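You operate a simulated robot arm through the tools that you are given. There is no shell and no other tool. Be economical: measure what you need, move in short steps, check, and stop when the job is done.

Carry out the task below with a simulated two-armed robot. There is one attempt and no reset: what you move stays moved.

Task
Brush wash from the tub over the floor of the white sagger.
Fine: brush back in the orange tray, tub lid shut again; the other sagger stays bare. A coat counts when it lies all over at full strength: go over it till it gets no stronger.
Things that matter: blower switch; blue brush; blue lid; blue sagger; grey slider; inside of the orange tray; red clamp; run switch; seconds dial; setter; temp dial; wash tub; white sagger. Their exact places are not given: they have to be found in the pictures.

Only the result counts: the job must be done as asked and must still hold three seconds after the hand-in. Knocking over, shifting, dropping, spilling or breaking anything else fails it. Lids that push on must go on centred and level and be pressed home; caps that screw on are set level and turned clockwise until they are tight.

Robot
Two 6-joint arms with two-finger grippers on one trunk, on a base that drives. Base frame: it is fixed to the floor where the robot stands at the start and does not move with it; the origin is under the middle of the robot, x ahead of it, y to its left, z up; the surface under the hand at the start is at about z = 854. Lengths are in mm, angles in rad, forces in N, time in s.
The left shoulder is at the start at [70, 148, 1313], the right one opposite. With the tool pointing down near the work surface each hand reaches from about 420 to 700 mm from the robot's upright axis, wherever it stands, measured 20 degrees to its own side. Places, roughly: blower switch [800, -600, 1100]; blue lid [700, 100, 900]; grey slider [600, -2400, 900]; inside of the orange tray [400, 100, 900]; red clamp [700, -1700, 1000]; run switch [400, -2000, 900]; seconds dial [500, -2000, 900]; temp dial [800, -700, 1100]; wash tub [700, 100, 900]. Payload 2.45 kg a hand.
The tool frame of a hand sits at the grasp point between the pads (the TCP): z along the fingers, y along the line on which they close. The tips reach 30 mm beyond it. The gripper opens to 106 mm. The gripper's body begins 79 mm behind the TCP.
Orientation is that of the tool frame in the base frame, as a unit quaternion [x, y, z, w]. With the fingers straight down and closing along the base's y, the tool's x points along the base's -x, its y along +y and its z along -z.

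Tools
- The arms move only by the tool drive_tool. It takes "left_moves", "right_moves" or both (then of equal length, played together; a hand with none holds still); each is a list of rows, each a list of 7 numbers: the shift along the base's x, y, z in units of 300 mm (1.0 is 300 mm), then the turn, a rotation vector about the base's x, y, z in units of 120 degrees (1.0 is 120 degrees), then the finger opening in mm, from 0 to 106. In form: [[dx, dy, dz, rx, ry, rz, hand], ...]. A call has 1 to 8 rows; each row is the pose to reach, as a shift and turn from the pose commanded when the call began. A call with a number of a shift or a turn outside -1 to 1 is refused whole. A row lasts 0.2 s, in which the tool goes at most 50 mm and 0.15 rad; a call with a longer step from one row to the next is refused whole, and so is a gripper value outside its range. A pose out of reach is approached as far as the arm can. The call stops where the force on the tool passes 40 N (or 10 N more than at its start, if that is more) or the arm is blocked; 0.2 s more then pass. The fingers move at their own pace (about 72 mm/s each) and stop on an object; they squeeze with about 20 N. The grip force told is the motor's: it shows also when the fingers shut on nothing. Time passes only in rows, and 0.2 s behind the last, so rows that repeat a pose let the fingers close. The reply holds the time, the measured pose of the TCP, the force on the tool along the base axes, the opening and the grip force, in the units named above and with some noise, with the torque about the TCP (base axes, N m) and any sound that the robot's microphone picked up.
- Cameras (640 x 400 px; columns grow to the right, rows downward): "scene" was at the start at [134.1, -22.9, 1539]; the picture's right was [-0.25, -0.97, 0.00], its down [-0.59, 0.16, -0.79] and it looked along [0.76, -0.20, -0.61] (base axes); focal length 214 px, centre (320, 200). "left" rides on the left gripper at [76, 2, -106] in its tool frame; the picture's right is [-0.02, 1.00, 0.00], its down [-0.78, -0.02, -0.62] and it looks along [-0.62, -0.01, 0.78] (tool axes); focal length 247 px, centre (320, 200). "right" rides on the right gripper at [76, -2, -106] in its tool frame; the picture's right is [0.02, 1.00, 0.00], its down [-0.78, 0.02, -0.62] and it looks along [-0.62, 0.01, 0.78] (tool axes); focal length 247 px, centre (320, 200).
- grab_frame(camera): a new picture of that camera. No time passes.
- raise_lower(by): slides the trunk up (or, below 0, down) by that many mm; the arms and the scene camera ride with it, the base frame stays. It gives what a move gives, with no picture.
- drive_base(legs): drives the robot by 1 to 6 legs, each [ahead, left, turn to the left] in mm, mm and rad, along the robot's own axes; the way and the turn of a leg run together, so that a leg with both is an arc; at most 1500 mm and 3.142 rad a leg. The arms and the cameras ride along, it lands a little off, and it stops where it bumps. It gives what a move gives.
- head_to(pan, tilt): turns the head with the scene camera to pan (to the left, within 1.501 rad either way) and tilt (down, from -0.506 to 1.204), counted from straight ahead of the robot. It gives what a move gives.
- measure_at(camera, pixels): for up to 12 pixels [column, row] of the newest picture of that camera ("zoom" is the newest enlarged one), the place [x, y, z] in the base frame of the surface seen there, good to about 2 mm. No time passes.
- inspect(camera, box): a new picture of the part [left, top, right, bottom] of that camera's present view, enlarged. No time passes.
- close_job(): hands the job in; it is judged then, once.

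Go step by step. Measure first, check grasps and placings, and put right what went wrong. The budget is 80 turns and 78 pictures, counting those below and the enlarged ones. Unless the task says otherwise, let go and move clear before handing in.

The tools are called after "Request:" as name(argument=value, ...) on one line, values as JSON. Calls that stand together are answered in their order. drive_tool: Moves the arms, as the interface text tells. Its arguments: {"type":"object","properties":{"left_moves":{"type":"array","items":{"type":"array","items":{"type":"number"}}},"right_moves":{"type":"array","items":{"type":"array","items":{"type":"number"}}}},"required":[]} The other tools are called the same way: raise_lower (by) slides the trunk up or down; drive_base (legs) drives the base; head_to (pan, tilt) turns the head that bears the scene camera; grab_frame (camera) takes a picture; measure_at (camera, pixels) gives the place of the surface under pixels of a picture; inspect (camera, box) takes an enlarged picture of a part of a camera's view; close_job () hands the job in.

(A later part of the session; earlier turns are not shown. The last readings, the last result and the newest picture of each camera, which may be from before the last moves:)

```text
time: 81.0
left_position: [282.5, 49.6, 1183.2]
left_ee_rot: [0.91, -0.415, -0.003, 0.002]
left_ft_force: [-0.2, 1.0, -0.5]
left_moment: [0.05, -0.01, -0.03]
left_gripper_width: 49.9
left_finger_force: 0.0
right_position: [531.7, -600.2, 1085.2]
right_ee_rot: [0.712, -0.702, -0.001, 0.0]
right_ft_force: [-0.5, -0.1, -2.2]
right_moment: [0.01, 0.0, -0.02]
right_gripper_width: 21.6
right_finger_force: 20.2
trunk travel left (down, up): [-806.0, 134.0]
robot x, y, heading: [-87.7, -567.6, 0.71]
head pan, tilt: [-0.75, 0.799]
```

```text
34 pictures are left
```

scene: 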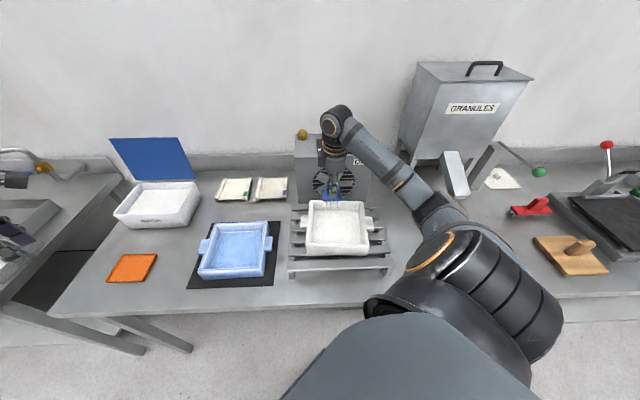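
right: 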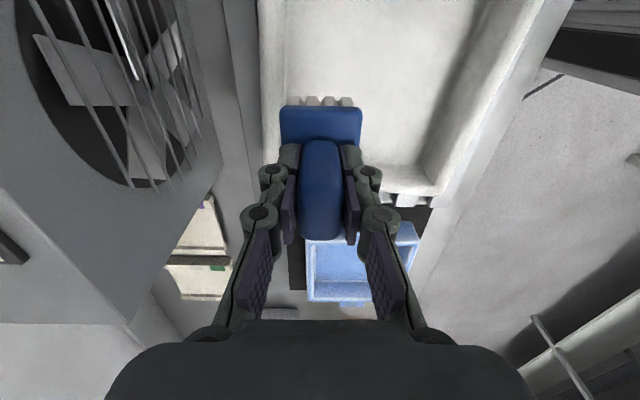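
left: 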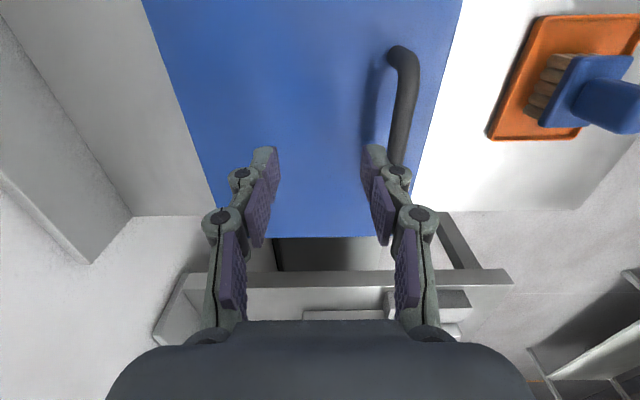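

The hand is above the white sagger. I'll measure its interior walls and the blower front.

Request:
inspect(camera="scene", box=[280, 180, 400, 280])

Request:
measure_at(camera="scene", pixels=[[311, 204], [362, 204], [308, 250], [370, 250], [318, 238], [360, 238], [319, 206], [357, 206], [340, 220], [330, 185], [313, 225], [366, 225]])

Request:
measure_at(camera="right", pixels=[[275, 90], [290, 60], [430, 80], [480, 40], [400, 170], [425, 185], [100, 100], [215, 160], [280, 30], [450, 50], [370, 170], [420, 120]])

```text
4.00 times, centred on (340, 230) of scene
```

zoom: 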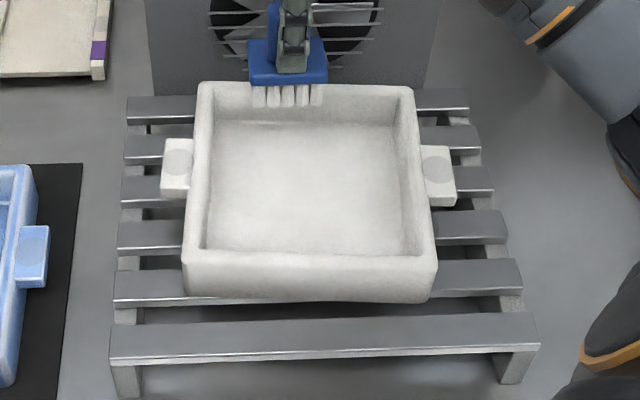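

```text
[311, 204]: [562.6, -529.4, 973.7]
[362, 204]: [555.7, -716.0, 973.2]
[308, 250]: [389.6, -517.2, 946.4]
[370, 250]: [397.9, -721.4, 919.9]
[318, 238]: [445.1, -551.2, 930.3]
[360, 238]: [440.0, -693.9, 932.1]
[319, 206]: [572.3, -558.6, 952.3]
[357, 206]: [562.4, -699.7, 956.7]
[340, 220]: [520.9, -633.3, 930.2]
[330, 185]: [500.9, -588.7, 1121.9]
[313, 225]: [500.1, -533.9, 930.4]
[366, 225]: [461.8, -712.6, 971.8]
```

```text
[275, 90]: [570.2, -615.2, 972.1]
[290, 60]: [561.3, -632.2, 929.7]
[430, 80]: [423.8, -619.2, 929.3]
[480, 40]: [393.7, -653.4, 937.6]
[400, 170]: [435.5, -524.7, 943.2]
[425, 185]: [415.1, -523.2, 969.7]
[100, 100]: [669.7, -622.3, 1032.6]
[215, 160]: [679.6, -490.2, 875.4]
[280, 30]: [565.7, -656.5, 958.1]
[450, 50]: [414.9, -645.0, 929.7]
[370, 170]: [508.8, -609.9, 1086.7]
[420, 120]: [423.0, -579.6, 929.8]
```

Request:
measure_at(camera="zoom", pixels=[[213, 246], [418, 250], [217, 128], [393, 130], [208, 240], [208, 180], [424, 240], [405, 160], [300, 124], [300, 118], [320, 249], [205, 92]])

Request:
measure_at(camera="zoom", pixels=[[205, 245], [430, 250], [230, 92], [395, 96], [404, 95], [196, 255], [320, 262], [286, 105], [262, 105], [314, 105]])

```text
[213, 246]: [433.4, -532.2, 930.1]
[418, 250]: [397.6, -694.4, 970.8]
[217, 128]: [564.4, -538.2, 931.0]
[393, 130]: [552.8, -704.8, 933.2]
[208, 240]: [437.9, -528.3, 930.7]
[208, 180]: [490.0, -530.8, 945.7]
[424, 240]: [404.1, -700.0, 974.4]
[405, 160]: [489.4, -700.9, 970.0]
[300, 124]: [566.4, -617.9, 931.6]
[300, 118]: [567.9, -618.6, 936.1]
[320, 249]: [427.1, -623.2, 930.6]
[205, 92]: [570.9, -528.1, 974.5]
```

```text
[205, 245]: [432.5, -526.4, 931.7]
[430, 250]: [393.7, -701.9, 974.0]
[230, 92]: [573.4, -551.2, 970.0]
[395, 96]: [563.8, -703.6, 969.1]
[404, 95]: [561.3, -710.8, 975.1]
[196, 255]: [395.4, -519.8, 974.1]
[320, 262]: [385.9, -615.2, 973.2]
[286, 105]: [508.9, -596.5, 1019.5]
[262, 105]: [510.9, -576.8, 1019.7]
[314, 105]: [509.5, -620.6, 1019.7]
```

The sagger floor is about 172 × 170 mm centred at (480,-617), z 930.5, and the sagger sits turned about -4°. I'll reposition the base so the near strokes stay inside the arm's allowed band, then check the pose.

Request:
drive_base(legs=[[-75, 30, 0]])

Request:
drive_tool(right_moves=[[0, 0, -0.06, 0, 0, -0.02, 0], [0, 0, -0.12, 0, 0, -0.042, 0]])

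```text
time: 82.0
left_position: [213.0, 23.2, 1180.5]
left_ee_rot: [0.909, -0.416, -0.003, 0.005]
left_ft_force: [0.0, 0.2, 0.4]
left_moment: [0.01, 0.01, 0.0]
left_gripper_width: 50.1
left_finger_force: 0.0
right_position: [459.4, -625.0, 1082.5]
right_ee_rot: [0.712, -0.703, -0.002, 0.002]
right_ft_force: [0.6, -0.2, -1.4]
right_moment: [-0.01, 0.03, -0.02]
right_gripper_width: 21.4
right_finger_force: 20.2
trunk travel left (down, up): [-806.0, 134.0]
robot x, y, heading: [-163.8, -596.9, 0.713]
head pan, tilt: [-0.75, 0.799]
```

```text
time: 82.6
left_position: [209.8, 22.2, 1182.3]
left_ee_rot: [0.909, -0.417, -0.003, 0.003]
left_ft_force: [0.1, 1.3, -0.2]
left_moment: [-0.01, 0.02, 0.0]
left_gripper_width: 49.9
left_finger_force: 0.0
right_position: [457.6, -624.4, 1047.3]
right_ee_rot: [-0.679, 0.734, 0.001, -0.001]
right_ft_force: [-0.1, -0.8, -0.8]
right_moment: [0.0, -0.01, -0.02]
right_gripper_width: 21.1
right_finger_force: 19.5
trunk travel left (down, up): [-806.0, 134.0]
robot x, y, heading: [-166.8, -596.5, 0.714]
head pan, tilt: [-0.75, 0.799]
```

The brush is aligned. I'll lower it gently to find contact with the sagger floor.

Request:
drive_tool(right_moves=[[0, -0.03, -0.08, 0, 0, 0, 0], [0, -0.03, -0.14, 0, 0, 0, 0], [0, -0.03, -0.15, 0, 0, 0, 0], [0, -0.03, -0.157, 0, 0, 0, 0], [0, -0.03, -0.157, 0, 0, 0, 0]])

```text
time: 83.8
left_position: [208.4, 21.4, 1184.0]
left_ee_rot: [0.909, -0.417, -0.003, 0.002]
left_ft_force: [-0.2, -0.8, 0.3]
left_moment: [-0.02, -0.01, 0.02]
left_gripper_width: 49.8
left_finger_force: 0.1
right_position: [455.9, -635.3, 1001.6]
right_ee_rot: [-0.679, 0.734, 0.001, 0.0]
right_ft_force: [1.0, -0.6, -1.1]
right_moment: [-0.02, -0.01, 0.0]
right_gripper_width: 21.2
right_finger_force: 19.7
trunk travel left (down, up): [-806.0, 134.0]
robot x, y, heading: [-167.8, -595.4, 0.718]
head pan, tilt: [-0.75, 0.799]
```

Request:
drive_tool(right_moves=[[0, 0, -0.007, 0, 0, 0, 0], [0, 0, -0.012, 0, 0, 0, 0], [0, 0, -0.012, 0, 0, 0, 0]])

Request:
drive_tool(right_moves=[[0, 0, -0.007, 0, 0, 0, 0], [0, 0, -0.007, 0, 0, 0, 0]])

Request:
inspect(camera="scene", box=[300, 160, 400, 260])

```text
time: 84.6
left_position: [206.7, 21.9, 1183.1]
left_ee_rot: [0.909, -0.416, -0.003, 0.002]
left_ft_force: [0.6, -0.5, -0.3]
left_moment: [-0.01, -0.03, -0.02]
left_gripper_width: 49.9
left_finger_force: 0.1
right_position: [454.7, -635.7, 999.2]
right_ee_rot: [-0.68, 0.734, 0.002, 0.0]
right_ft_force: [0.3, 0.0, -1.6]
right_moment: [-0.01, -0.01, 0.01]
right_gripper_width: 21.4
right_finger_force: 20.7
trunk travel left (down, up): [-806.0, 134.0]
robot x, y, heading: [-167.1, -593.3, 0.709]
head pan, tilt: [-0.75, 0.799]
```

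```text
time: 85.2
left_position: [206.7, 22.4, 1184.8]
left_ee_rot: [0.909, -0.416, -0.002, 0.002]
left_ft_force: [0.1, -0.5, 0.2]
left_moment: [0.0, 0.01, 0.05]
left_gripper_width: 50.0
left_finger_force: 0.0
right_position: [455.2, -635.6, 999.3]
right_ee_rot: [-0.68, 0.733, 0.0, 0.002]
right_ft_force: [4.3, -0.8, 14.1]
right_moment: [-0.39, -0.14, 0.1]
right_gripper_width: 21.4
right_finger_force: 19.8
trunk travel left (down, up): [-806.0, 134.0]
robot x, y, heading: [-168.3, -593.5, 0.707]
head pan, tilt: [-0.75, 0.799]
```

```text
4.00 times, centred on (350, 210) of scene
```

zoom: 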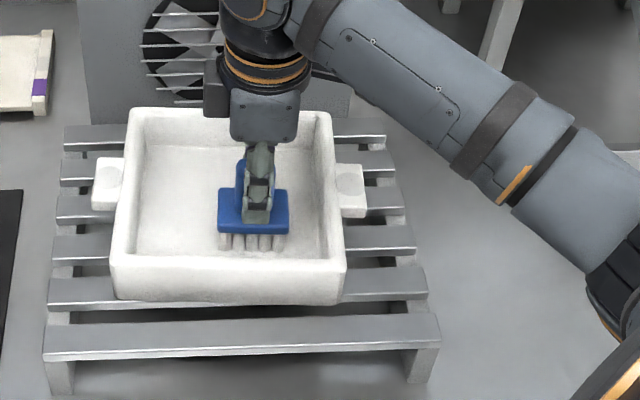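

Contact starts at a commanded z of about 998–999. I'll ease up a touch to a light press of about 4–5 N and make the first strokes on the right half.

Request:
drive_tool(right_moves=[[0.127, -0.005, 0.004, 0, 0, 0, 0], [0.276, -0.016, 0.004, 0, 0, 0, 0], [0.127, -0.005, 0.004, 0, 0, 0, 0], [-0.029, 0.006, 0.004, 0, 0, 0, 0], [-0.122, 0.013, 0.004, 0, 0, 0, 0], [-0.13, -0.093, 0.004, 0, 0, 0, 0], [0.02, -0.104, 0.004, 0, 0, 0, 0], [0.176, -0.115, 0.004, 0, 0, 0, 0]])

Request:
drive_tool(right_moves=[[0.093, -0.007, 0, 0, 0, 0, 0], [-0.056, 0.004, 0, 0, 0, 0, 0], [-0.213, 0.015, 0, 0, 0, 0, 0], [-0.306, 0.022, 0, 0, 0, 0, 0], [-0.306, 0.022, 0.1, 0, 0, 0, 0], [-0.306, 0.022, 0.24, 0, 0, 0, 0]])

Request:
inspect(camera="scene", box=[300, 160, 400, 260])

```text
time: 87.0
left_position: [208.3, 24.8, 1180.3]
left_ee_rot: [0.909, -0.418, -0.003, 0.003]
left_ft_force: [0.4, -0.1, -0.7]
left_moment: [-0.06, 0.0, -0.06]
left_gripper_width: 49.8
left_finger_force: 0.0
right_position: [510.3, -669.2, 997.3]
right_ee_rot: [-0.68, 0.733, 0.001, -0.001]
right_ft_force: [-0.2, 0.3, -1.1]
right_moment: [-0.02, -0.01, -0.04]
right_gripper_width: 21.3
right_finger_force: 20.1
trunk travel left (down, up): [-806.0, 134.0]
robot x, y, heading: [-164.8, -598.0, 0.709]
head pan, tilt: [-0.75, 0.799]
```

```text
time: 88.4
left_position: [205.8, 22.2, 1184.9]
left_ee_rot: [0.909, -0.417, -0.002, 0.002]
left_ft_force: [-0.4, -0.7, 0.4]
left_moment: [0.0, 0.02, -0.01]
left_gripper_width: 50.1
left_finger_force: 0.1
right_position: [410.6, -647.1, 1060.6]
right_ee_rot: [-0.679, 0.734, 0.002, 0.0]
right_ft_force: [0.2, 0.5, -1.1]
right_moment: [-0.01, -0.03, 0.0]
right_gripper_width: 21.4
right_finger_force: 20.1
right hand out of reach, approached as far as the arm can: row 5, 6
trunk travel left (down, up): [-806.0, 134.0]
robot x, y, heading: [-167.5, -594.2, 0.711]
head pan, tilt: [-0.75, 0.799]
```

```text
4.00 times, centred on (350, 210) of scene
```

zoom: 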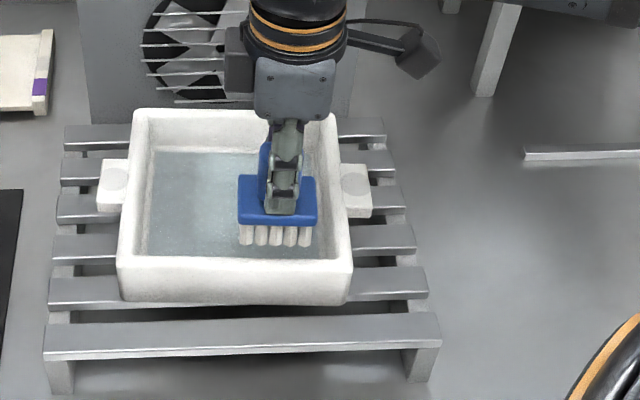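

A grey-blue coat now shows on the floor. The sagger seems to have shifted a few millimetres, so I'll be gentler. I'll move the hand aside to see the coverage.

Request:
drive_tool(right_moves=[[0.12, 0, 0.03, 0, 0, 0, 0], [0.27, 0, 0.06, 0, 0, 0, 0], [0.42, 0, 0.1, 0, 0, 0, 0]])

Request:
inspect(camera="scene", box=[300, 160, 400, 260])

Request:
measure_at(camera="zoom", pixels=[[150, 250], [320, 255], [155, 155], [300, 155], [133, 112], [332, 116], [120, 265], [350, 262], [230, 262], [230, 152], [148, 200], [312, 200]])

```text
time: 89.2
left_position: [208.6, 22.2, 1183.8]
left_ee_rot: [0.909, -0.416, -0.003, 0.003]
left_ft_force: [0.4, -0.1, 0.2]
left_moment: [0.0, -0.01, 0.0]
left_gripper_width: 50.0
left_finger_force: 0.0
right_position: [541.6, -650.2, 1084.4]
right_ee_rot: [-0.68, 0.733, 0.002, 0.002]
right_ft_force: [0.3, -0.6, -2.5]
right_moment: [0.02, 0.01, 0.0]
right_gripper_width: 21.4
right_finger_force: 19.7
right hand out of reach, approached as far as the arm can: row 3
trunk travel left (down, up): [-806.0, 134.0]
robot x, y, heading: [-168.9, -594.5, 0.709]
head pan, tilt: [-0.75, 0.799]
```

```text
4.00 times, centred on (350, 210) of scene
```

zoom: 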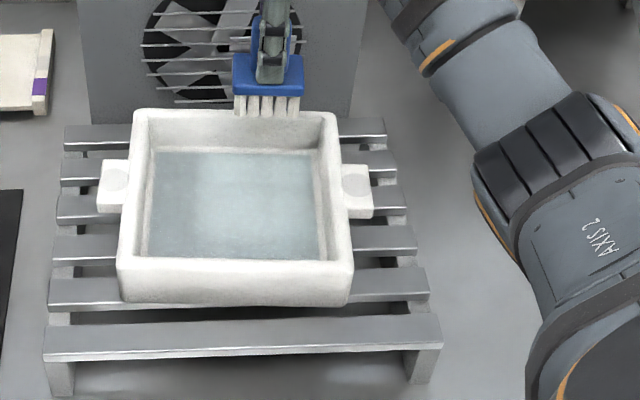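

```text
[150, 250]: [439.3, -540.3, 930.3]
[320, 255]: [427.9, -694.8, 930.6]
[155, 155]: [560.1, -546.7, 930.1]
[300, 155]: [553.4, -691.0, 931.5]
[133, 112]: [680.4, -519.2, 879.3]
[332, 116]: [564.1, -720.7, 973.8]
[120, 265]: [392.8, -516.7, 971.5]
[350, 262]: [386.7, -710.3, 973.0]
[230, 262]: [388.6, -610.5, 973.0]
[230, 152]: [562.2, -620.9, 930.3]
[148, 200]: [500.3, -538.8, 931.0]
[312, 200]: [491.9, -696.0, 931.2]
```

The coat covers most of the floor. Now I'll shift the base 70 mm to +y to brush the left half.

Request:
drive_base(legs=[[46, 53, 0]])

Request:
drive_tool(right_moves=[[0, 0, -0.05, 0, 0, 0, 0], [0, 0, -0.1, 0, 0, 0, 0]])

```text
time: 90.2
left_position: [206.1, 87.9, 1186.6]
left_ee_rot: [0.909, -0.416, -0.004, 0.0]
left_ft_force: [0.4, -0.9, 0.6]
left_moment: [0.07, 0.01, -0.01]
left_gripper_width: 49.9
left_finger_force: 0.0
right_position: [541.0, -584.0, 1084.2]
right_ee_rot: [-0.68, 0.733, 0.004, 0.004]
right_ft_force: [0.0, -0.5, -1.0]
right_moment: [0.04, -0.01, -0.01]
right_gripper_width: 21.4
right_finger_force: 20.0
trunk travel left (down, up): [-806.0, 134.0]
robot x, y, heading: [-167.7, -524.4, 0.708]
head pan, tilt: [-0.75, 0.799]
```

```text
time: 90.8
left_position: [207.6, 90.8, 1185.2]
left_ee_rot: [0.909, -0.417, -0.003, 0.002]
left_ft_force: [-0.9, 0.4, -0.3]
left_moment: [0.0, -0.01, 0.0]
left_gripper_width: 50.1
left_finger_force: 0.1
right_position: [540.5, -583.4, 1053.9]
right_ee_rot: [-0.679, 0.734, 0.001, 0.004]
right_ft_force: [-0.2, 0.0, -0.9]
right_moment: [0.02, 0.01, 0.01]
right_gripper_width: 21.7
right_finger_force: 20.0
trunk travel left (down, up): [-806.0, 134.0]
robot x, y, heading: [-165.5, -523.4, 0.71]
head pan, tilt: [-0.75, 0.799]
```

Request:
drive_tool(right_moves=[[-0.108, -0.051, -0.05, 0, 0, 0, 0], [-0.108, -0.051, -0.16, 0, 0, 0, 0], [-0.108, -0.051, -0.186, 0, 0, 0, 0], [-0.015, -0.056, -0.186, 0, 0, 0, 0], [-0.158, -0.048, -0.186, 0, 0, 0, 0], [-0.308, -0.04, -0.186, 0, 0, 0, 0], [-0.401, -0.036, -0.186, 0, 0, 0, 0], [-0.396, 0.068, -0.186, 0, 0, 0, 0]])

Request:
drive_tool(right_moves=[[0.143, -0.007, 0, 0, 0, 0, 0], [0.286, -0.015, 0, 0, 0, 0, 0], [0.386, -0.02, 0, 0, 0, 0, 0], [0.243, -0.013, 0, 0, 0, 0, 0], [0.093, -0.005, 0, 0, 0, 0, 0], [0, 0, 0, 0, 0, 0, 0], [0.1, -0.005, 0.1, 0, 0, 0, 0], [0.2, -0.01, 0.2, 0, 0, 0, 0]])

Request:
drive_tool(right_moves=[[0.1, 0, 0.04, 0, 0, 0, 0], [0.22, 0, 0.08, 0, 0, 0, 0]])

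Request:
inspect(camera="scene", box=[290, 160, 410, 280])

```text
time: 92.6
left_position: [207.2, 93.8, 1183.1]
left_ee_rot: [0.909, -0.416, -0.002, 0.003]
left_ft_force: [0.3, 0.3, -0.1]
left_moment: [-0.04, 0.03, 0.02]
left_gripper_width: 49.9
left_finger_force: 0.1
right_position: [421.7, -557.1, 1000.9]
right_ee_rot: [-0.679, 0.734, 0.002, 0.002]
right_ft_force: [0.2, -2.1, -0.9]
right_moment: [-0.19, 0.06, -0.1]
right_gripper_width: 21.2
right_finger_force: 20.1
trunk travel left (down, up): [-806.0, 134.0]
robot x, y, heading: [-165.2, -522.5, 0.711]
head pan, tilt: [-0.75, 0.799]
```

```text
time: 94.4
left_position: [208.7, 94.3, 1182.8]
left_ee_rot: [0.909, -0.416, -0.002, 0.003]
left_ft_force: [1.0, 0.1, 0.0]
left_moment: [0.0, 0.03, 0.0]
left_gripper_width: 50.0
left_finger_force: 0.1
right_position: [482.3, -559.2, 1057.8]
right_ee_rot: [-0.68, 0.733, 0.002, 0.002]
right_ft_force: [0.6, 0.5, -1.6]
right_moment: [-0.03, 0.03, -0.03]
right_gripper_width: 21.0
right_finger_force: 20.2
trunk travel left (down, up): [-806.0, 134.0]
robot x, y, heading: [-168.9, -524.5, 0.71]
head pan, tilt: [-0.75, 0.799]
```

```text
time: 95.0
left_position: [208.6, 95.1, 1182.0]
left_ee_rot: [0.909, -0.416, -0.004, 0.003]
left_ft_force: [0.9, -0.1, -0.8]
left_moment: [-0.02, -0.04, -0.01]
left_gripper_width: 50.0
left_finger_force: 0.0
right_position: [550.6, -561.8, 1079.2]
right_ee_rot: [-0.68, 0.733, 0.002, 0.003]
right_ft_force: [0.8, 0.0, -1.5]
right_moment: [0.02, 0.06, 0.03]
right_gripper_width: 21.4
right_finger_force: 20.0
trunk travel left (down, up): [-806.0, 134.0]
robot x, y, heading: [-166.8, -526.9, 0.709]
head pan, tilt: [-0.75, 0.799]
```

```text
3.33 times, centred on (350, 220) of scene
```

zoom: 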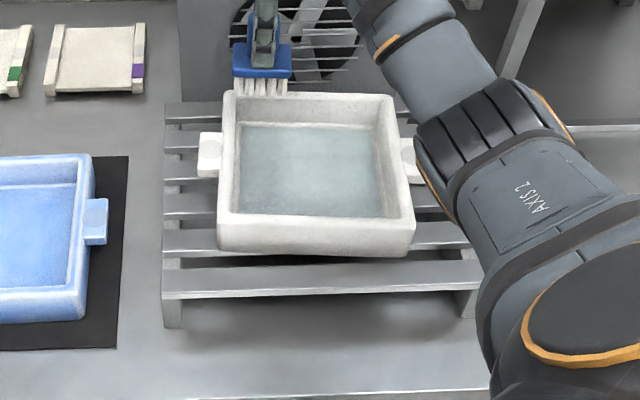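

I'll look at the coat through the right hand camera.

Request:
inspect(camera="right", box=[240, 0, 540, 200])

Request:
inspect(camera="scene", box=[325, 190, 375, 245])

```text
2.00 times, centred on (390, 100) of right
```

zoom: 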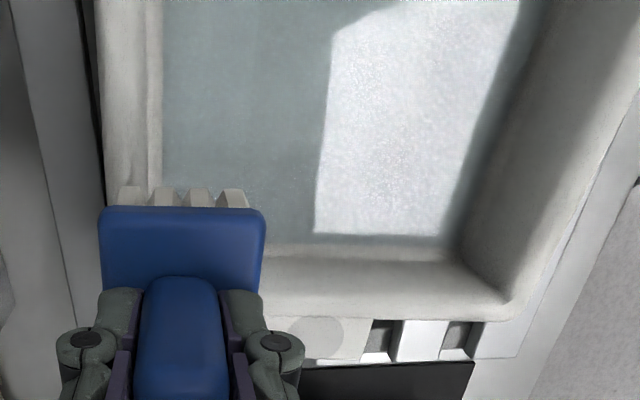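

```text
7.27 times, centred on (350, 218) of scene
```

zoom: 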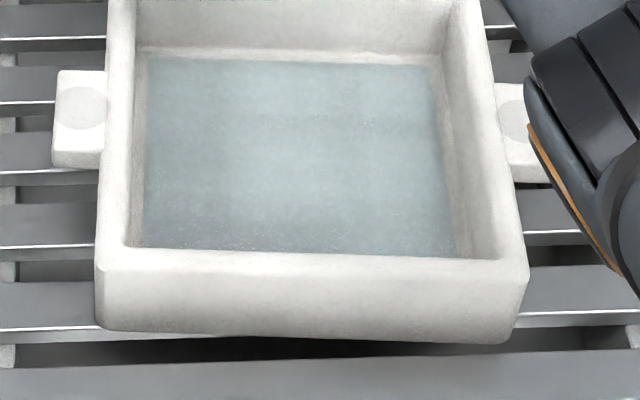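

The coat looks fairly even, but I'll reload and go over it again to reach full strength. I'll drive to the tub along a path clear of the blue sagger.

Request:
drive_base(legs=[[500, 427, 0]])

Request:
grab_frame(camera="scene")

```text
time: 98.7
left_position: [305.4, 756.7, 1184.2]
left_ee_rot: [0.911, -0.413, -0.003, 0.002]
left_ft_force: [-0.2, -0.1, 1.1]
left_moment: [-0.02, 0.0, 0.0]
left_gripper_width: 50.1
left_finger_force: 0.1
right_position: [654.9, 104.7, 1080.6]
right_ee_rot: [-0.683, 0.73, 0.002, 0.005]
right_ft_force: [0.0, -0.7, -1.3]
right_moment: [0.03, 0.03, 0.02]
right_gripper_width: 21.4
right_finger_force: 19.9
trunk travel left (down, up): [-806.0, 134.0]
robot x, y, heading: [-63.8, 135.1, 0.722]
head pan, tilt: [-0.75, 0.799]
```

```text
26 pictures are left
```

scene: 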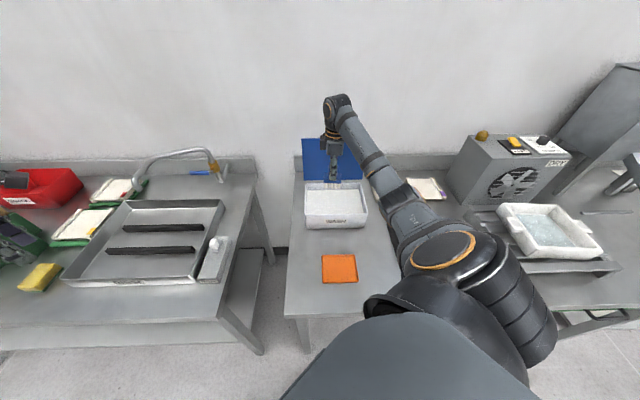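

I'll dip again, gently, and lift to drip.

Request:
drive_tool(right_moves=[[-0.017, -0.03, -0.14, 0, 0, 0, 0], [-0.017, -0.03, -0.28, 0, 0, 0, 0], [-0.017, -0.03, -0.36, 0, 0, 0, 0], [-0.017, -0.03, -0.375, 0, 0, 0, 0], [-0.017, -0.03, -0.375, 0, 0, 0, 0], [-0.017, -0.03, -0.375, 0, 0, 0, 0]])

Request:
drive_tool(right_moves=[[0, 0, 0.12, 0, 0, 0, 0], [0, 0, 0.16, 0, 0, 0, 0], [0, 0, 0.16, 0, 0, 0, 0], [0, 0, 0.16, 0, 0, 0, 0], [0, 0, 0.16, 0, 0, 0, 0], [-0.03, 0, 0.25, 0, 0, 0, 0], [-0.1, 0, 0.34, 0, 0, 0, 0]])

```text
time: 100.1
left_position: [303.7, 758.7, 1182.5]
left_ee_rot: [0.911, -0.412, -0.002, 0.001]
left_ft_force: [-0.3, 0.8, 0.2]
left_moment: [0.0, 0.0, 0.02]
left_gripper_width: 50.0
left_finger_force: 0.1
right_position: [648.8, 99.8, 967.3]
right_ee_rot: [-0.684, 0.73, 0.001, 0.006]
right_ft_force: [2.8, 2.0, 11.7]
right_moment: [-0.25, 0.01, 0.07]
right_gripper_width: 21.6
right_finger_force: 19.4
trunk travel left (down, up): [-806.0, 134.0]
robot x, y, heading: [-63.6, 139.5, 0.724]
head pan, tilt: [-0.75, 0.799]
```

```text
time: 101.7
left_position: [304.3, 757.6, 1184.3]
left_ee_rot: [0.911, -0.412, -0.002, 0.002]
left_ft_force: [0.3, -0.6, -0.3]
left_moment: [0.03, -0.02, -0.02]
left_gripper_width: 49.7
left_finger_force: 0.2
right_position: [621.3, 96.8, 1069.4]
right_ee_rot: [-0.683, 0.73, 0.002, 0.006]
right_ft_force: [-0.9, -0.4, -1.4]
right_moment: [-0.03, -0.01, -0.01]
right_gripper_width: 21.5
right_finger_force: 19.8
trunk travel left (down, up): [-806.0, 134.0]
robot x, y, heading: [-60.3, 140.1, 0.722]
head pan, tilt: [-0.75, 0.799]
```

Request:
drive_base(legs=[[-563, -480, -0.015]])

Request:
drive_tool(right_moves=[[0, 0, -0.02, 0, 0, 0, 0], [0, 0, -0.05, 0, 0, 0, 0]])

Request:
inspect(camera="scene", box=[290, 160, 410, 280])

```text
time: 105.8
left_position: [217.0, 19.5, 1183.0]
left_ee_rot: [0.91, -0.415, -0.002, 0.003]
left_ft_force: [-0.3, -0.3, 0.4]
left_moment: [-0.04, 0.02, 0.0]
left_gripper_width: 50.1
left_finger_force: 0.0
right_position: [530.1, -645.1, 1069.2]
right_ee_rot: [-0.681, 0.732, 0.001, 0.004]
right_ft_force: [0.4, 0.0, -0.7]
right_moment: [-0.02, 0.01, -0.01]
right_gripper_width: 21.5
right_finger_force: 20.3
trunk travel left (down, up): [-806.0, 134.0]
robot x, y, heading: [-156.3, -602.3, 0.715]
head pan, tilt: [-0.75, 0.799]
```

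```text
time: 106.4
left_position: [217.2, 19.5, 1183.0]
left_ee_rot: [0.91, -0.414, -0.003, 0.003]
left_ft_force: [0.8, -0.8, -0.6]
left_moment: [0.0, 0.0, 0.0]
left_gripper_width: 49.8
left_finger_force: 0.1
right_position: [529.5, -644.2, 1053.9]
right_ee_rot: [-0.682, 0.732, 0.001, 0.005]
right_ft_force: [0.9, -0.4, 0.0]
right_moment: [0.0, 0.0, 0.0]
right_gripper_width: 21.4
right_finger_force: 20.0
trunk travel left (down, up): [-806.0, 134.0]
robot x, y, heading: [-155.8, -601.6, 0.715]
head pan, tilt: [-0.75, 0.799]
```

```text
3.33 times, centred on (350, 220) of scene
```

zoom: 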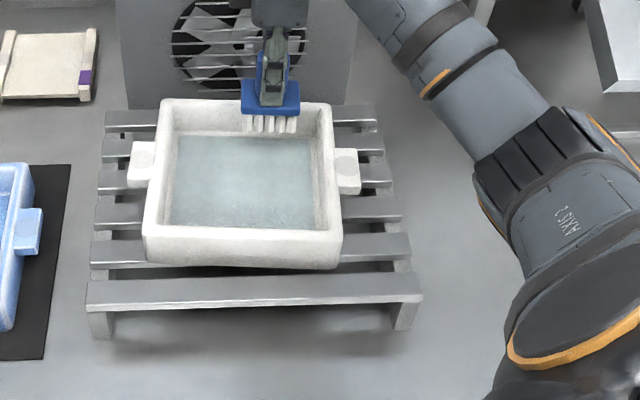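

I'll make the second coat on the right half, with several overlapping columns.

Request:
drive_tool(right_moves=[[-0.078, 0.025, -0.1, 0, 0, 0, 0], [-0.078, 0.025, -0.189, 0, 0, 0, 0], [0.028, 0.02, -0.189, 0, 0, 0, 0], [-0.122, 0.028, -0.189, 0, 0, 0, 0], [-0.272, 0.035, -0.189, 0, 0, 0, 0], [-0.385, 0.041, -0.189, 0, 0, 0, 0], [-0.39, -0.068, -0.189, 0, 0, 0, 0], [-0.241, -0.076, -0.189, 0, 0, 0, 0]])

Request:
drive_tool(right_moves=[[0.15, -0.008, 0, 0, 0, 0, 0], [0.263, -0.014, 0, 0, 0, 0, 0], [0.113, -0.006, 0, 0, 0, 0, 0], [-0.037, 0.002, 0, 0, 0, 0, 0], [-0.15, 0.008, 0, 0, 0, 0, 0], [-0.147, 0.064, 0, 0, 0, 0, 0], [0.003, 0.057, 0, 0, 0, 0, 0], [0.153, 0.049, 0, 0, 0, 0, 0]])

Request:
drive_tool(right_moves=[[0.113, -0.006, 0, 0, 0, 0, 0], [-0.037, 0.002, 0, 0, 0, 0, 0], [-0.186, 0.01, 0, 0, 0, 0, 0], [-0.3, 0.016, 0, 0, 0, 0, 0], [-0.294, 0.132, 0, 0, 0, 0, 0], [-0.144, 0.124, 0, 0, 0, 0, 0], [0.006, 0.117, 0, 0, 0, 0, 0], [0.106, 0.111, 0, 0, 0, 0, 0]])

Request:
drive_tool(right_moves=[[0, 0, 0.1, 0, 0, 0, 0], [0, 0, 0.2, 0, 0, 0, 0], [0.06, 0, 0.22, 0, 0, 0, 0]])

Request:
inspect(camera="scene", box=[290, 160, 410, 280])

```text
time: 108.2
left_position: [216.1, 19.9, 1183.6]
left_ee_rot: [0.91, -0.415, -0.002, 0.003]
left_ft_force: [-0.6, 0.1, -0.4]
left_moment: [-0.01, 0.03, 0.02]
left_gripper_width: 50.0
left_finger_force: 0.0
right_position: [456.8, -668.7, 997.2]
right_ee_rot: [-0.68, 0.733, 0.003, 0.005]
right_ft_force: [-2.2, 1.0, 3.1]
right_moment: [-0.05, 0.16, -0.07]
right_gripper_width: 21.3
right_finger_force: 20.1
right hand out of reach, approached as far as the arm can: row 7
trunk travel left (down, up): [-806.0, 134.0]
robot x, y, heading: [-150.9, -602.4, 0.717]
head pan, tilt: [-0.75, 0.799]
```

```text
time: 110.0
left_position: [215.7, 18.6, 1183.5]
left_ee_rot: [0.91, -0.415, -0.002, 0.002]
left_ft_force: [0.7, -0.1, 1.0]
left_moment: [-0.02, 0.0, 0.0]
left_gripper_width: 50.2
left_finger_force: 0.0
right_position: [502.0, -652.1, 997.7]
right_ee_rot: [-0.681, 0.732, 0.0, 0.006]
right_ft_force: [-0.4, 1.1, 2.9]
right_moment: [0.24, 0.04, 0.08]
right_gripper_width: 21.5
right_finger_force: 19.7
right hand out of reach, approached as far as the arm can: row 5
trunk travel left (down, up): [-806.0, 134.0]
robot x, y, heading: [-152.0, -600.4, 0.714]
head pan, tilt: [-0.75, 0.799]
```

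```text
time: 111.8
left_position: [216.8, 19.1, 1184.4]
left_ee_rot: [0.91, -0.415, -0.003, 0.003]
left_ft_force: [1.3, 0.3, -0.1]
left_moment: [-0.04, -0.02, 0.01]
left_gripper_width: 49.9
left_finger_force: 0.1
right_position: [534.3, -620.2, 997.5]
right_ee_rot: [-0.682, 0.732, 0.002, 0.005]
right_ft_force: [-2.0, 0.3, -1.1]
right_moment: [-0.04, 0.06, 0.03]
right_gripper_width: 21.6
right_finger_force: 19.9
trunk travel left (down, up): [-806.0, 134.0]
robot x, y, heading: [-152.2, -602.0, 0.716]
head pan, tilt: [-0.75, 0.799]
```

```text
time: 112.6
left_position: [218.2, 19.3, 1183.4]
left_ee_rot: [0.91, -0.415, -0.003, 0.003]
left_ft_force: [0.2, 0.1, 0.5]
left_moment: [-0.04, 0.01, -0.03]
left_gripper_width: 50.0
left_finger_force: 0.1
right_position: [558.6, -619.6, 1062.8]
right_ee_rot: [-0.682, 0.732, 0.002, 0.004]
right_ft_force: [0.6, -0.5, -1.4]
right_moment: [0.0, 0.04, 0.02]
right_gripper_width: 21.4
right_finger_force: 19.9
trunk travel left (down, up): [-806.0, 134.0]
robot x, y, heading: [-157.0, -600.3, 0.719]
head pan, tilt: [-0.75, 0.799]
```

```text
3.33 times, centred on (350, 220) of scene
```

zoom: 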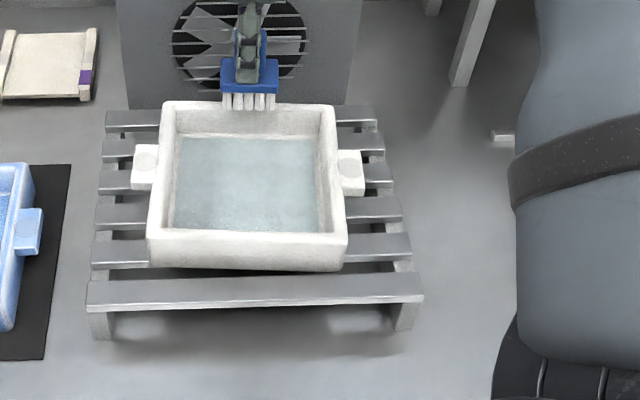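

Request:
inspect(camera="scene", box=[335, 195, 400, 245])

Request:
measure_at(camera="zoom", pixels=[[115, 60], [430, 65], [75, 300], [470, 320], [300, 325], [280, 55]])

```text
8.00 times, centred on (368, 220) of scene
```

zoom: 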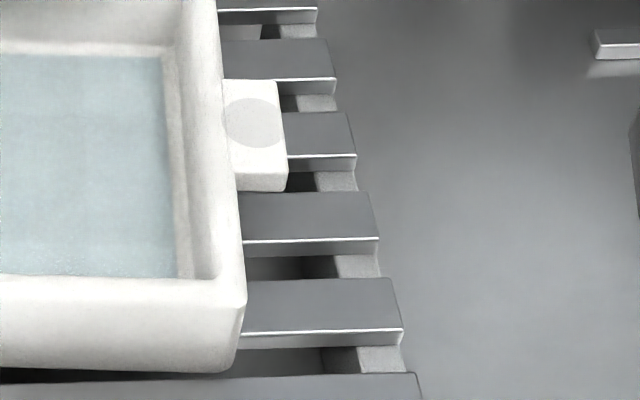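

```text
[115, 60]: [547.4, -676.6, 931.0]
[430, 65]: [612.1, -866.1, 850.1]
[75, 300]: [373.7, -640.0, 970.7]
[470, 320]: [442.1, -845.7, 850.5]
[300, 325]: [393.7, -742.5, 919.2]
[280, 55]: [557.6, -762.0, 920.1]
```

The coat edge is crisp and even on this side. I'll shift the base and do the left half again.

Request:
drive_base(legs=[[42, 56, -0.005]])

Request:
drive_tool(right_moves=[[-0.04, 0, -0.02, 0, 0, 0, 0], [-0.08, 0, -0.03, 0, 0, 0, 0]])

Request:
inspect(camera="scene", box=[310, 180, 380, 250])

Request:
measure_at(camera="zoom", pixels=[[100, 100], [150, 180], [250, 180], [350, 180], [450, 180], [150, 250], [250, 280], [350, 280], [450, 280], [550, 250], [300, 130], [550, 180]])

```text
time: 113.6
left_position: [217.7, 77.4, 1188.3]
left_ee_rot: [0.908, -0.419, -0.004, 0.0]
left_ft_force: [1.5, -0.3, 0.5]
left_moment: [0.09, 0.01, 0.01]
left_gripper_width: 50.0
left_finger_force: 0.1
right_position: [549.5, -563.3, 1063.8]
right_ee_rot: [-0.678, 0.735, 0.004, 0.008]
right_ft_force: [0.4, -1.2, -1.5]
right_moment: [0.07, 0.03, 0.03]
right_gripper_width: 21.7
right_finger_force: 20.1
trunk travel left (down, up): [-806.0, 134.0]
robot x, y, heading: [-162.1, -531.1, 0.71]
head pan, tilt: [-0.75, 0.799]
```

```text
time: 114.2
left_position: [215.6, 80.9, 1186.2]
left_ee_rot: [0.908, -0.419, -0.003, 0.0]
left_ft_force: [-0.3, -0.6, 0.7]
left_moment: [0.06, -0.01, 0.03]
left_gripper_width: 50.0
left_finger_force: 0.1
right_position: [525.2, -561.2, 1054.1]
right_ee_rot: [-0.679, 0.734, 0.003, 0.005]
right_ft_force: [-1.2, -0.5, -0.7]
right_moment: [0.05, -0.01, 0.03]
right_gripper_width: 21.2
right_finger_force: 20.3
trunk travel left (down, up): [-806.0, 134.0]
robot x, y, heading: [-160.2, -531.4, 0.711]
head pan, tilt: [-0.75, 0.799]
```

```text
5.71 times, centred on (345, 215) of scene
```

zoom: 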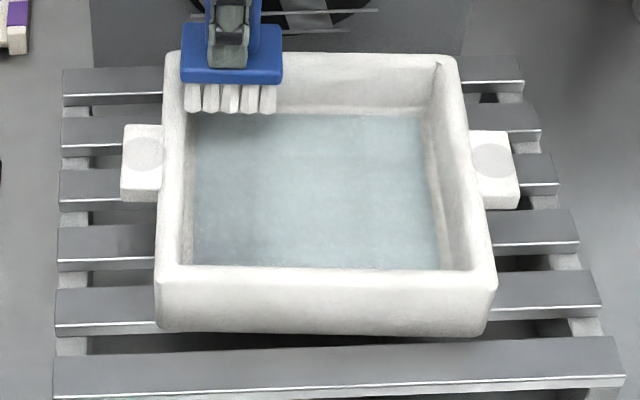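

```text
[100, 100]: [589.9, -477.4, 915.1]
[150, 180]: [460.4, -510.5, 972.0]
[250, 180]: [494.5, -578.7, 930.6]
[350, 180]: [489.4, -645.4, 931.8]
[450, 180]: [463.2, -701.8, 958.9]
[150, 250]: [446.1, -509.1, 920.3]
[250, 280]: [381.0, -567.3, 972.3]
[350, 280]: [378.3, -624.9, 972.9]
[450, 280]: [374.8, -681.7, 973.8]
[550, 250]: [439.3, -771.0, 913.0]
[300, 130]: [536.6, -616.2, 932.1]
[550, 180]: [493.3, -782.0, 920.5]
```

The left part still looks darker and streaky than the right. I'll make the second coat there, with overlapping columns.

Request:
drive_tool(right_moves=[[-0.059, -0.028, -0.1, 0, 0, 0, 0], [-0.059, -0.028, -0.189, 0, 0, 0, 0], [0.041, -0.033, -0.189, 0, 0, 0, 0], [-0.108, -0.025, -0.189, 0, 0, 0, 0], [-0.258, -0.018, -0.189, 0, 0, 0, 0], [-0.361, -0.012, -0.189, 0, 0, 0, 0], [-0.365, -0.082, -0.189, 0, 0, 0, 0], [-0.215, -0.09, -0.189, 0, 0, 0, 0]])

Request:
drive_tool(right_moves=[[0.15, -0.008, 0, 0, 0, 0, 0], [0.253, -0.013, 0, 0, 0, 0, 0], [0.103, -0.005, 0, 0, 0, 0, 0], [-0.047, 0.002, 0, 0, 0, 0, 0], [-0.15, 0.008, 0, 0, 0, 0, 0], [-0.154, -0.065, 0, 0, 0, 0, 0], [-0.004, -0.073, 0, 0, 0, 0, 0], [0.146, -0.081, 0, 0, 0, 0, 0]])

Request:
drive_tool(right_moves=[[0.103, -0.005, 0, 0, 0, 0, 0], [-0.047, 0.002, 0, 0, 0, 0, 0], [-0.196, 0.01, 0, 0, 0, 0, 0], [-0.3, 0.016, 0, 0, 0, 0, 0], [-0.292, 0.155, 0, 0, 0, 0, 0], [-0.143, 0.148, 0, 0, 0, 0, 0], [0.007, 0.14, 0, 0, 0, 0, 0], [0.11, 0.134, 0, 0, 0, 0, 0]])

Request:
drive_tool(right_moves=[[-0.15, 0.008, 0, 0, 0, 0, 0], [-0.3, 0.016, 0, 0, 0, 0, 0], [-0.403, 0.021, 0, 0, 0, 0, 0], [-0.35, 0.02, 0.08, 0, 0, 0, 0], [-0.21, 0.01, 0.16, 0, 0, 0, 0], [-0.06, 0.01, 0.22, 0, 0, 0, 0], [0.05, 0, 0.23, 0, 0, 0, 0]])

Request:
inspect(camera="scene", box=[310, 180, 380, 250])

```text
time: 114.5
left_position: [213.2, 84.1, 1184.0]
left_ee_rot: [0.908, -0.418, -0.002, 0.001]
left_ft_force: [-0.1, -0.8, 1.2]
left_moment: [0.04, -0.02, 0.0]
left_gripper_width: 50.1
left_finger_force: 0.1
right_position: [515.4, -562.2, 1040.2]
right_ee_rot: [-0.678, 0.735, -0.001, 0.008]
right_ft_force: [0.3, -0.8, -0.1]
right_moment: [0.0, 0.02, -0.03]
right_gripper_width: 21.7
right_finger_force: 19.9
trunk travel left (down, up): [-806.0, 134.0]
robot x, y, heading: [-158.6, -531.0, 0.71]
head pan, tilt: [-0.75, 0.799]
stopped in row 1 (right hand): the force on the tool passed its limit at 51 N (the readings are from after the stop); the commanded pose is now the measured one
```

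```text
time: 116.3
left_position: [217.8, 87.2, 1181.8]
left_ee_rot: [0.908, -0.419, -0.003, 0.004]
left_ft_force: [0.8, 0.4, -0.6]
left_moment: [-0.04, 0.01, -0.02]
left_gripper_width: 50.0
left_finger_force: 0.0
right_position: [562.3, -586.8, 1038.2]
right_ee_rot: [-0.678, 0.735, -0.001, 0.006]
right_ft_force: [0.3, -0.3, -1.0]
right_moment: [-0.02, 0.04, 0.03]
right_gripper_width: 21.4
right_finger_force: 20.0
trunk travel left (down, up): [-806.0, 134.0]
robot x, y, heading: [-158.9, -532.5, 0.708]
head pan, tilt: [-0.75, 0.799]
```

```text
time: 118.2
left_position: [217.3, 84.5, 1182.8]
left_ee_rot: [0.908, -0.419, -0.003, 0.002]
left_ft_force: [-0.4, 0.7, 0.6]
left_moment: [-0.05, 0.01, 0.03]
left_gripper_width: 50.0
left_finger_force: 0.1
right_position: [594.4, -549.1, 1041.3]
right_ee_rot: [-0.679, 0.734, 0.0, 0.007]
right_ft_force: [0.4, -1.9, -1.9]
right_moment: [-0.16, 0.09, -0.06]
right_gripper_width: 21.4
right_finger_force: 20.0
trunk travel left (down, up): [-806.0, 134.0]
robot x, y, heading: [-161.6, -531.9, 0.708]
head pan, tilt: [-0.75, 0.799]
```

```text
time: 119.8
left_position: [217.3, 83.2, 1183.1]
left_ee_rot: [0.908, -0.419, -0.003, 0.003]
left_ft_force: [-0.2, -0.5, 0.2]
left_moment: [0.01, 0.02, 0.01]
left_gripper_width: 50.2
left_finger_force: 0.1
right_position: [613.3, -544.2, 1106.1]
right_ee_rot: [-0.68, 0.734, 0.0, 0.006]
right_ft_force: [0.1, -0.6, -1.7]
right_moment: [0.01, 0.0, 0.0]
right_gripper_width: 21.5
right_finger_force: 20.2
trunk travel left (down, up): [-806.0, 134.0]
robot x, y, heading: [-159.1, -531.3, 0.706]
head pan, tilt: [-0.75, 0.799]
```

```text
5.71 times, centred on (345, 215) of scene
```

zoom: 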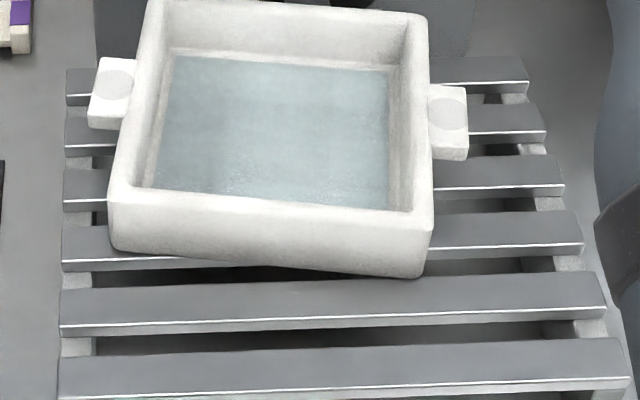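

The brush caught the sagger's left rim and the following strokes pushed the sagger back along the rack. I'll measure where it is now before correcting that.

Request:
measure_at(camera="zoom", pixels=[[115, 190], [428, 222], [155, 10], [418, 25], [270, 210], [160, 180], [380, 200], [170, 65], [380, 75], [270, 120], [113, 95], [450, 120]])

Request:
grab_frame(camera="scene")

```text
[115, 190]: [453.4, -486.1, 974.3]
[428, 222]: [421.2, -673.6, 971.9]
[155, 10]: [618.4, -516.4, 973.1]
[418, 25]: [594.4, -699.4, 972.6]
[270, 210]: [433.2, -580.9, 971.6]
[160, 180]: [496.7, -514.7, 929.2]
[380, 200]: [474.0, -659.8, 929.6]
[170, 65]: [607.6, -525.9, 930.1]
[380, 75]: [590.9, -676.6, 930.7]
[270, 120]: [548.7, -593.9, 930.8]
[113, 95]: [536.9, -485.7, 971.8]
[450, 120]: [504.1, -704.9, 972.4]
```

```text
20 pictures are left
```

scene: 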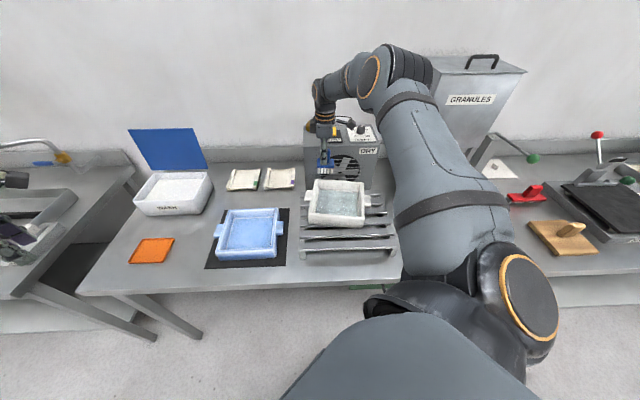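

The sagger has moved about (+41,+16) mm and turned about -3°, but it's still upright on the rack. I'll bring the brush over its middle, check the grip, and then draw it back from inside.

Request:
drive_tool(right_moves=[[-0.1, -0.06, 0, 0, 0, -0.01, 0], [-0.2, -0.12, -0.05, 0, 0, -0.02, 0], [-0.3, -0.177, -0.12, 0, 0, -0.031, 0], [-0.3, -0.177, -0.15, 0, 0, -0.031, 0]])

Request:
inspect(camera="scene", box=[295, 130, 385, 230])

Request:
measure_at(camera="zoom", pixels=[[100, 262], [300, 290], [105, 245], [120, 220], [240, 180], [330, 245], [85, 230], [315, 255], [190, 285], [150, 190]])

```text
time: 120.8
left_position: [215.5, 84.2, 1183.1]
left_ee_rot: [0.908, -0.419, -0.002, 0.003]
left_ft_force: [0.7, -0.2, -0.8]
left_moment: [-0.02, -0.03, 0.01]
left_gripper_width: 50.2
left_finger_force: 0.1
right_position: [519.0, -597.6, 1062.8]
right_ee_rot: [-0.655, 0.756, -0.001, 0.009]
right_ft_force: [0.2, 0.3, -1.3]
right_moment: [0.0, 0.0, -0.01]
right_gripper_width: 21.2
right_finger_force: 20.0
trunk travel left (down, up): [-806.0, 134.0]
robot x, y, heading: [-163.6, -533.2, 0.707]
head pan, tilt: [-0.75, 0.799]
```

```text
4.00 times, centred on (340, 180) of scene
```

zoom: 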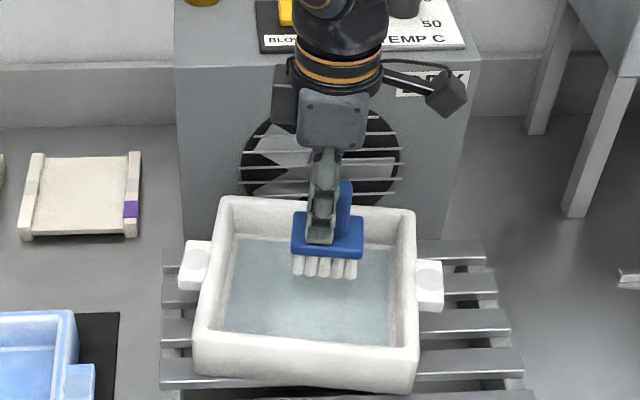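

```text
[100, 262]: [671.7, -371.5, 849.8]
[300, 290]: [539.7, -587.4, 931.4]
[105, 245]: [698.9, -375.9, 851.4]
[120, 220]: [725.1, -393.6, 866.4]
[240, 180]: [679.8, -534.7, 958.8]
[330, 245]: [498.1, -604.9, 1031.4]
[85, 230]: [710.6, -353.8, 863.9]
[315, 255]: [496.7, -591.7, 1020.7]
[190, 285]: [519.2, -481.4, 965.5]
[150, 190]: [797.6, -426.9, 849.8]
```

The brush is still firmly held. I'll move the base back about 40 mm for reach and re-centre the hand over the sagger.

Request:
drive_base(legs=[[-37, 15.6, 0]])

Request:
drive_tool(right_moves=[[0.06, 0.02, 0, 0, 0, 0.005, 0], [0.13, 0.04, 0, 0, 0, 0.01, 0], [0.13, 0.04, -0.06, 0, 0, 0.01, 0]])

Request:
grab_frame(camera="right")

```text
time: 121.6
left_position: [187.3, 73.9, 1179.2]
left_ee_rot: [0.908, -0.419, -0.005, 0.005]
left_ft_force: [1.0, 0.0, -0.3]
left_moment: [-0.04, 0.1, 0.0]
left_gripper_width: 49.9
left_finger_force: 0.0
right_position: [488.7, -608.3, 1058.2]
right_ee_rot: [-0.653, 0.757, 0.001, 0.005]
right_ft_force: [1.3, 0.1, -1.9]
right_moment: [-0.07, 0.07, 0.0]
right_gripper_width: 21.5
right_finger_force: 20.3
trunk travel left (down, up): [-806.0, 134.0]
robot x, y, heading: [-199.0, -540.6, 0.708]
head pan, tilt: [-0.75, 0.799]
```

```text
time: 122.4
left_position: [178.9, 70.4, 1184.1]
left_ee_rot: [0.908, -0.418, -0.004, 0.001]
left_ft_force: [0.2, 0.0, 0.1]
left_moment: [0.03, -0.01, 0.03]
left_gripper_width: 50.1
left_finger_force: 0.0
right_position: [519.3, -599.7, 1044.7]
right_ee_rot: [-0.662, 0.749, 0.0, 0.008]
right_ft_force: [-0.1, -0.8, -1.0]
right_moment: [0.04, 0.0, -0.03]
right_gripper_width: 21.5
right_finger_force: 20.4
trunk travel left (down, up): [-806.0, 134.0]
robot x, y, heading: [-200.6, -544.1, 0.709]
head pan, tilt: [-0.75, 0.799]
```

```text
18 pictures are left
```

right: 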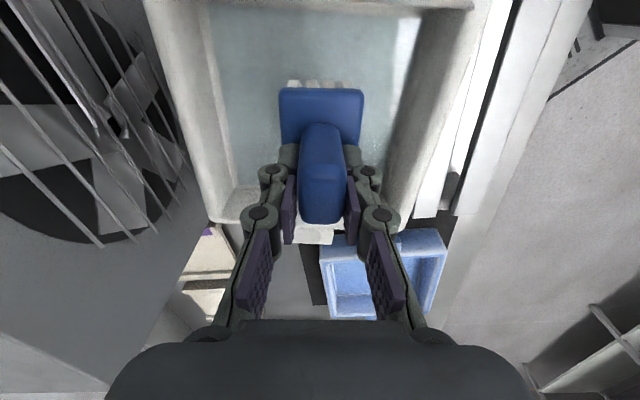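

The brush has slid about 6 mm along the pads but is secure. I'll lower it and draw the sagger back by its front inner wall in small steps.

Request:
drive_tool(right_moves=[[0, 0, -0.1, 0, 0, 0, 0], [0, 0, -0.152, 0, 0, 0, 0], [-0.12, 0.01, -0.152, 0, 0, 0, 0], [-0.2, 0.015, -0.152, 0, 0, 0, 0], [-0.24, 0.015, -0.152, 0, 0, 0, 0], [-0.28, 0.015, -0.152, 0, 0, 0, 0], [-0.32, 0.015, -0.152, 0, 0, 0, 0], [-0.35, 0.015, -0.152, 0, 0, 0, 0]])

Request:
inspect(camera="scene", box=[295, 150, 405, 260])

```text
time: 124.2
left_position: [177.7, 71.1, 1182.5]
left_ee_rot: [0.908, -0.419, -0.001, 0.002]
left_ft_force: [-0.4, -0.5, 0.1]
left_moment: [-0.04, -0.01, 0.0]
left_gripper_width: 49.9
left_finger_force: 0.1
right_position: [416.2, -592.7, 998.7]
right_ee_rot: [-0.661, 0.75, -0.001, 0.008]
right_ft_force: [8.4, -1.2, 16.3]
right_moment: [0.11, -0.23, 0.01]
right_gripper_width: 21.4
right_finger_force: 20.3
trunk travel left (down, up): [-806.0, 134.0]
robot x, y, heading: [-195.9, -543.2, 0.705]
head pan, tilt: [-0.75, 0.799]
```

```text
3.64 times, centred on (350, 205) of scene
```

zoom: 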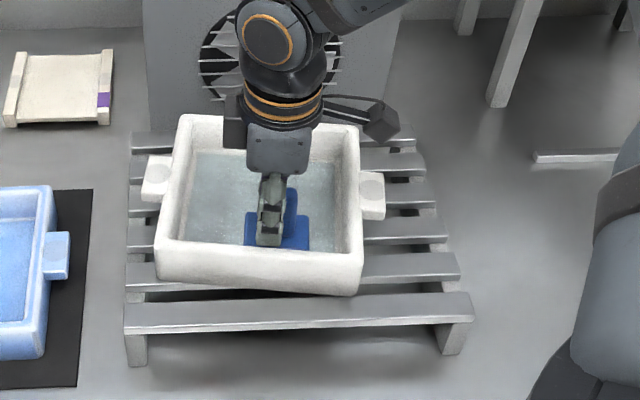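

Request:
measure_at(camera="zoom", pixels=[[157, 180], [371, 190], [162, 252], [355, 262], [190, 120], [350, 130], [196, 200], [345, 210], [260, 258]])

```text
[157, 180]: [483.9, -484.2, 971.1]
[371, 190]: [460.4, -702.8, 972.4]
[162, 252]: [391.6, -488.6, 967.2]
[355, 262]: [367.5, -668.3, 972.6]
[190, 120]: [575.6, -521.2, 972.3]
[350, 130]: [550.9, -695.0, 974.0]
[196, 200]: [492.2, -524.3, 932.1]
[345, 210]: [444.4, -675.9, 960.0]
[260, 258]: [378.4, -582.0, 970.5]
```

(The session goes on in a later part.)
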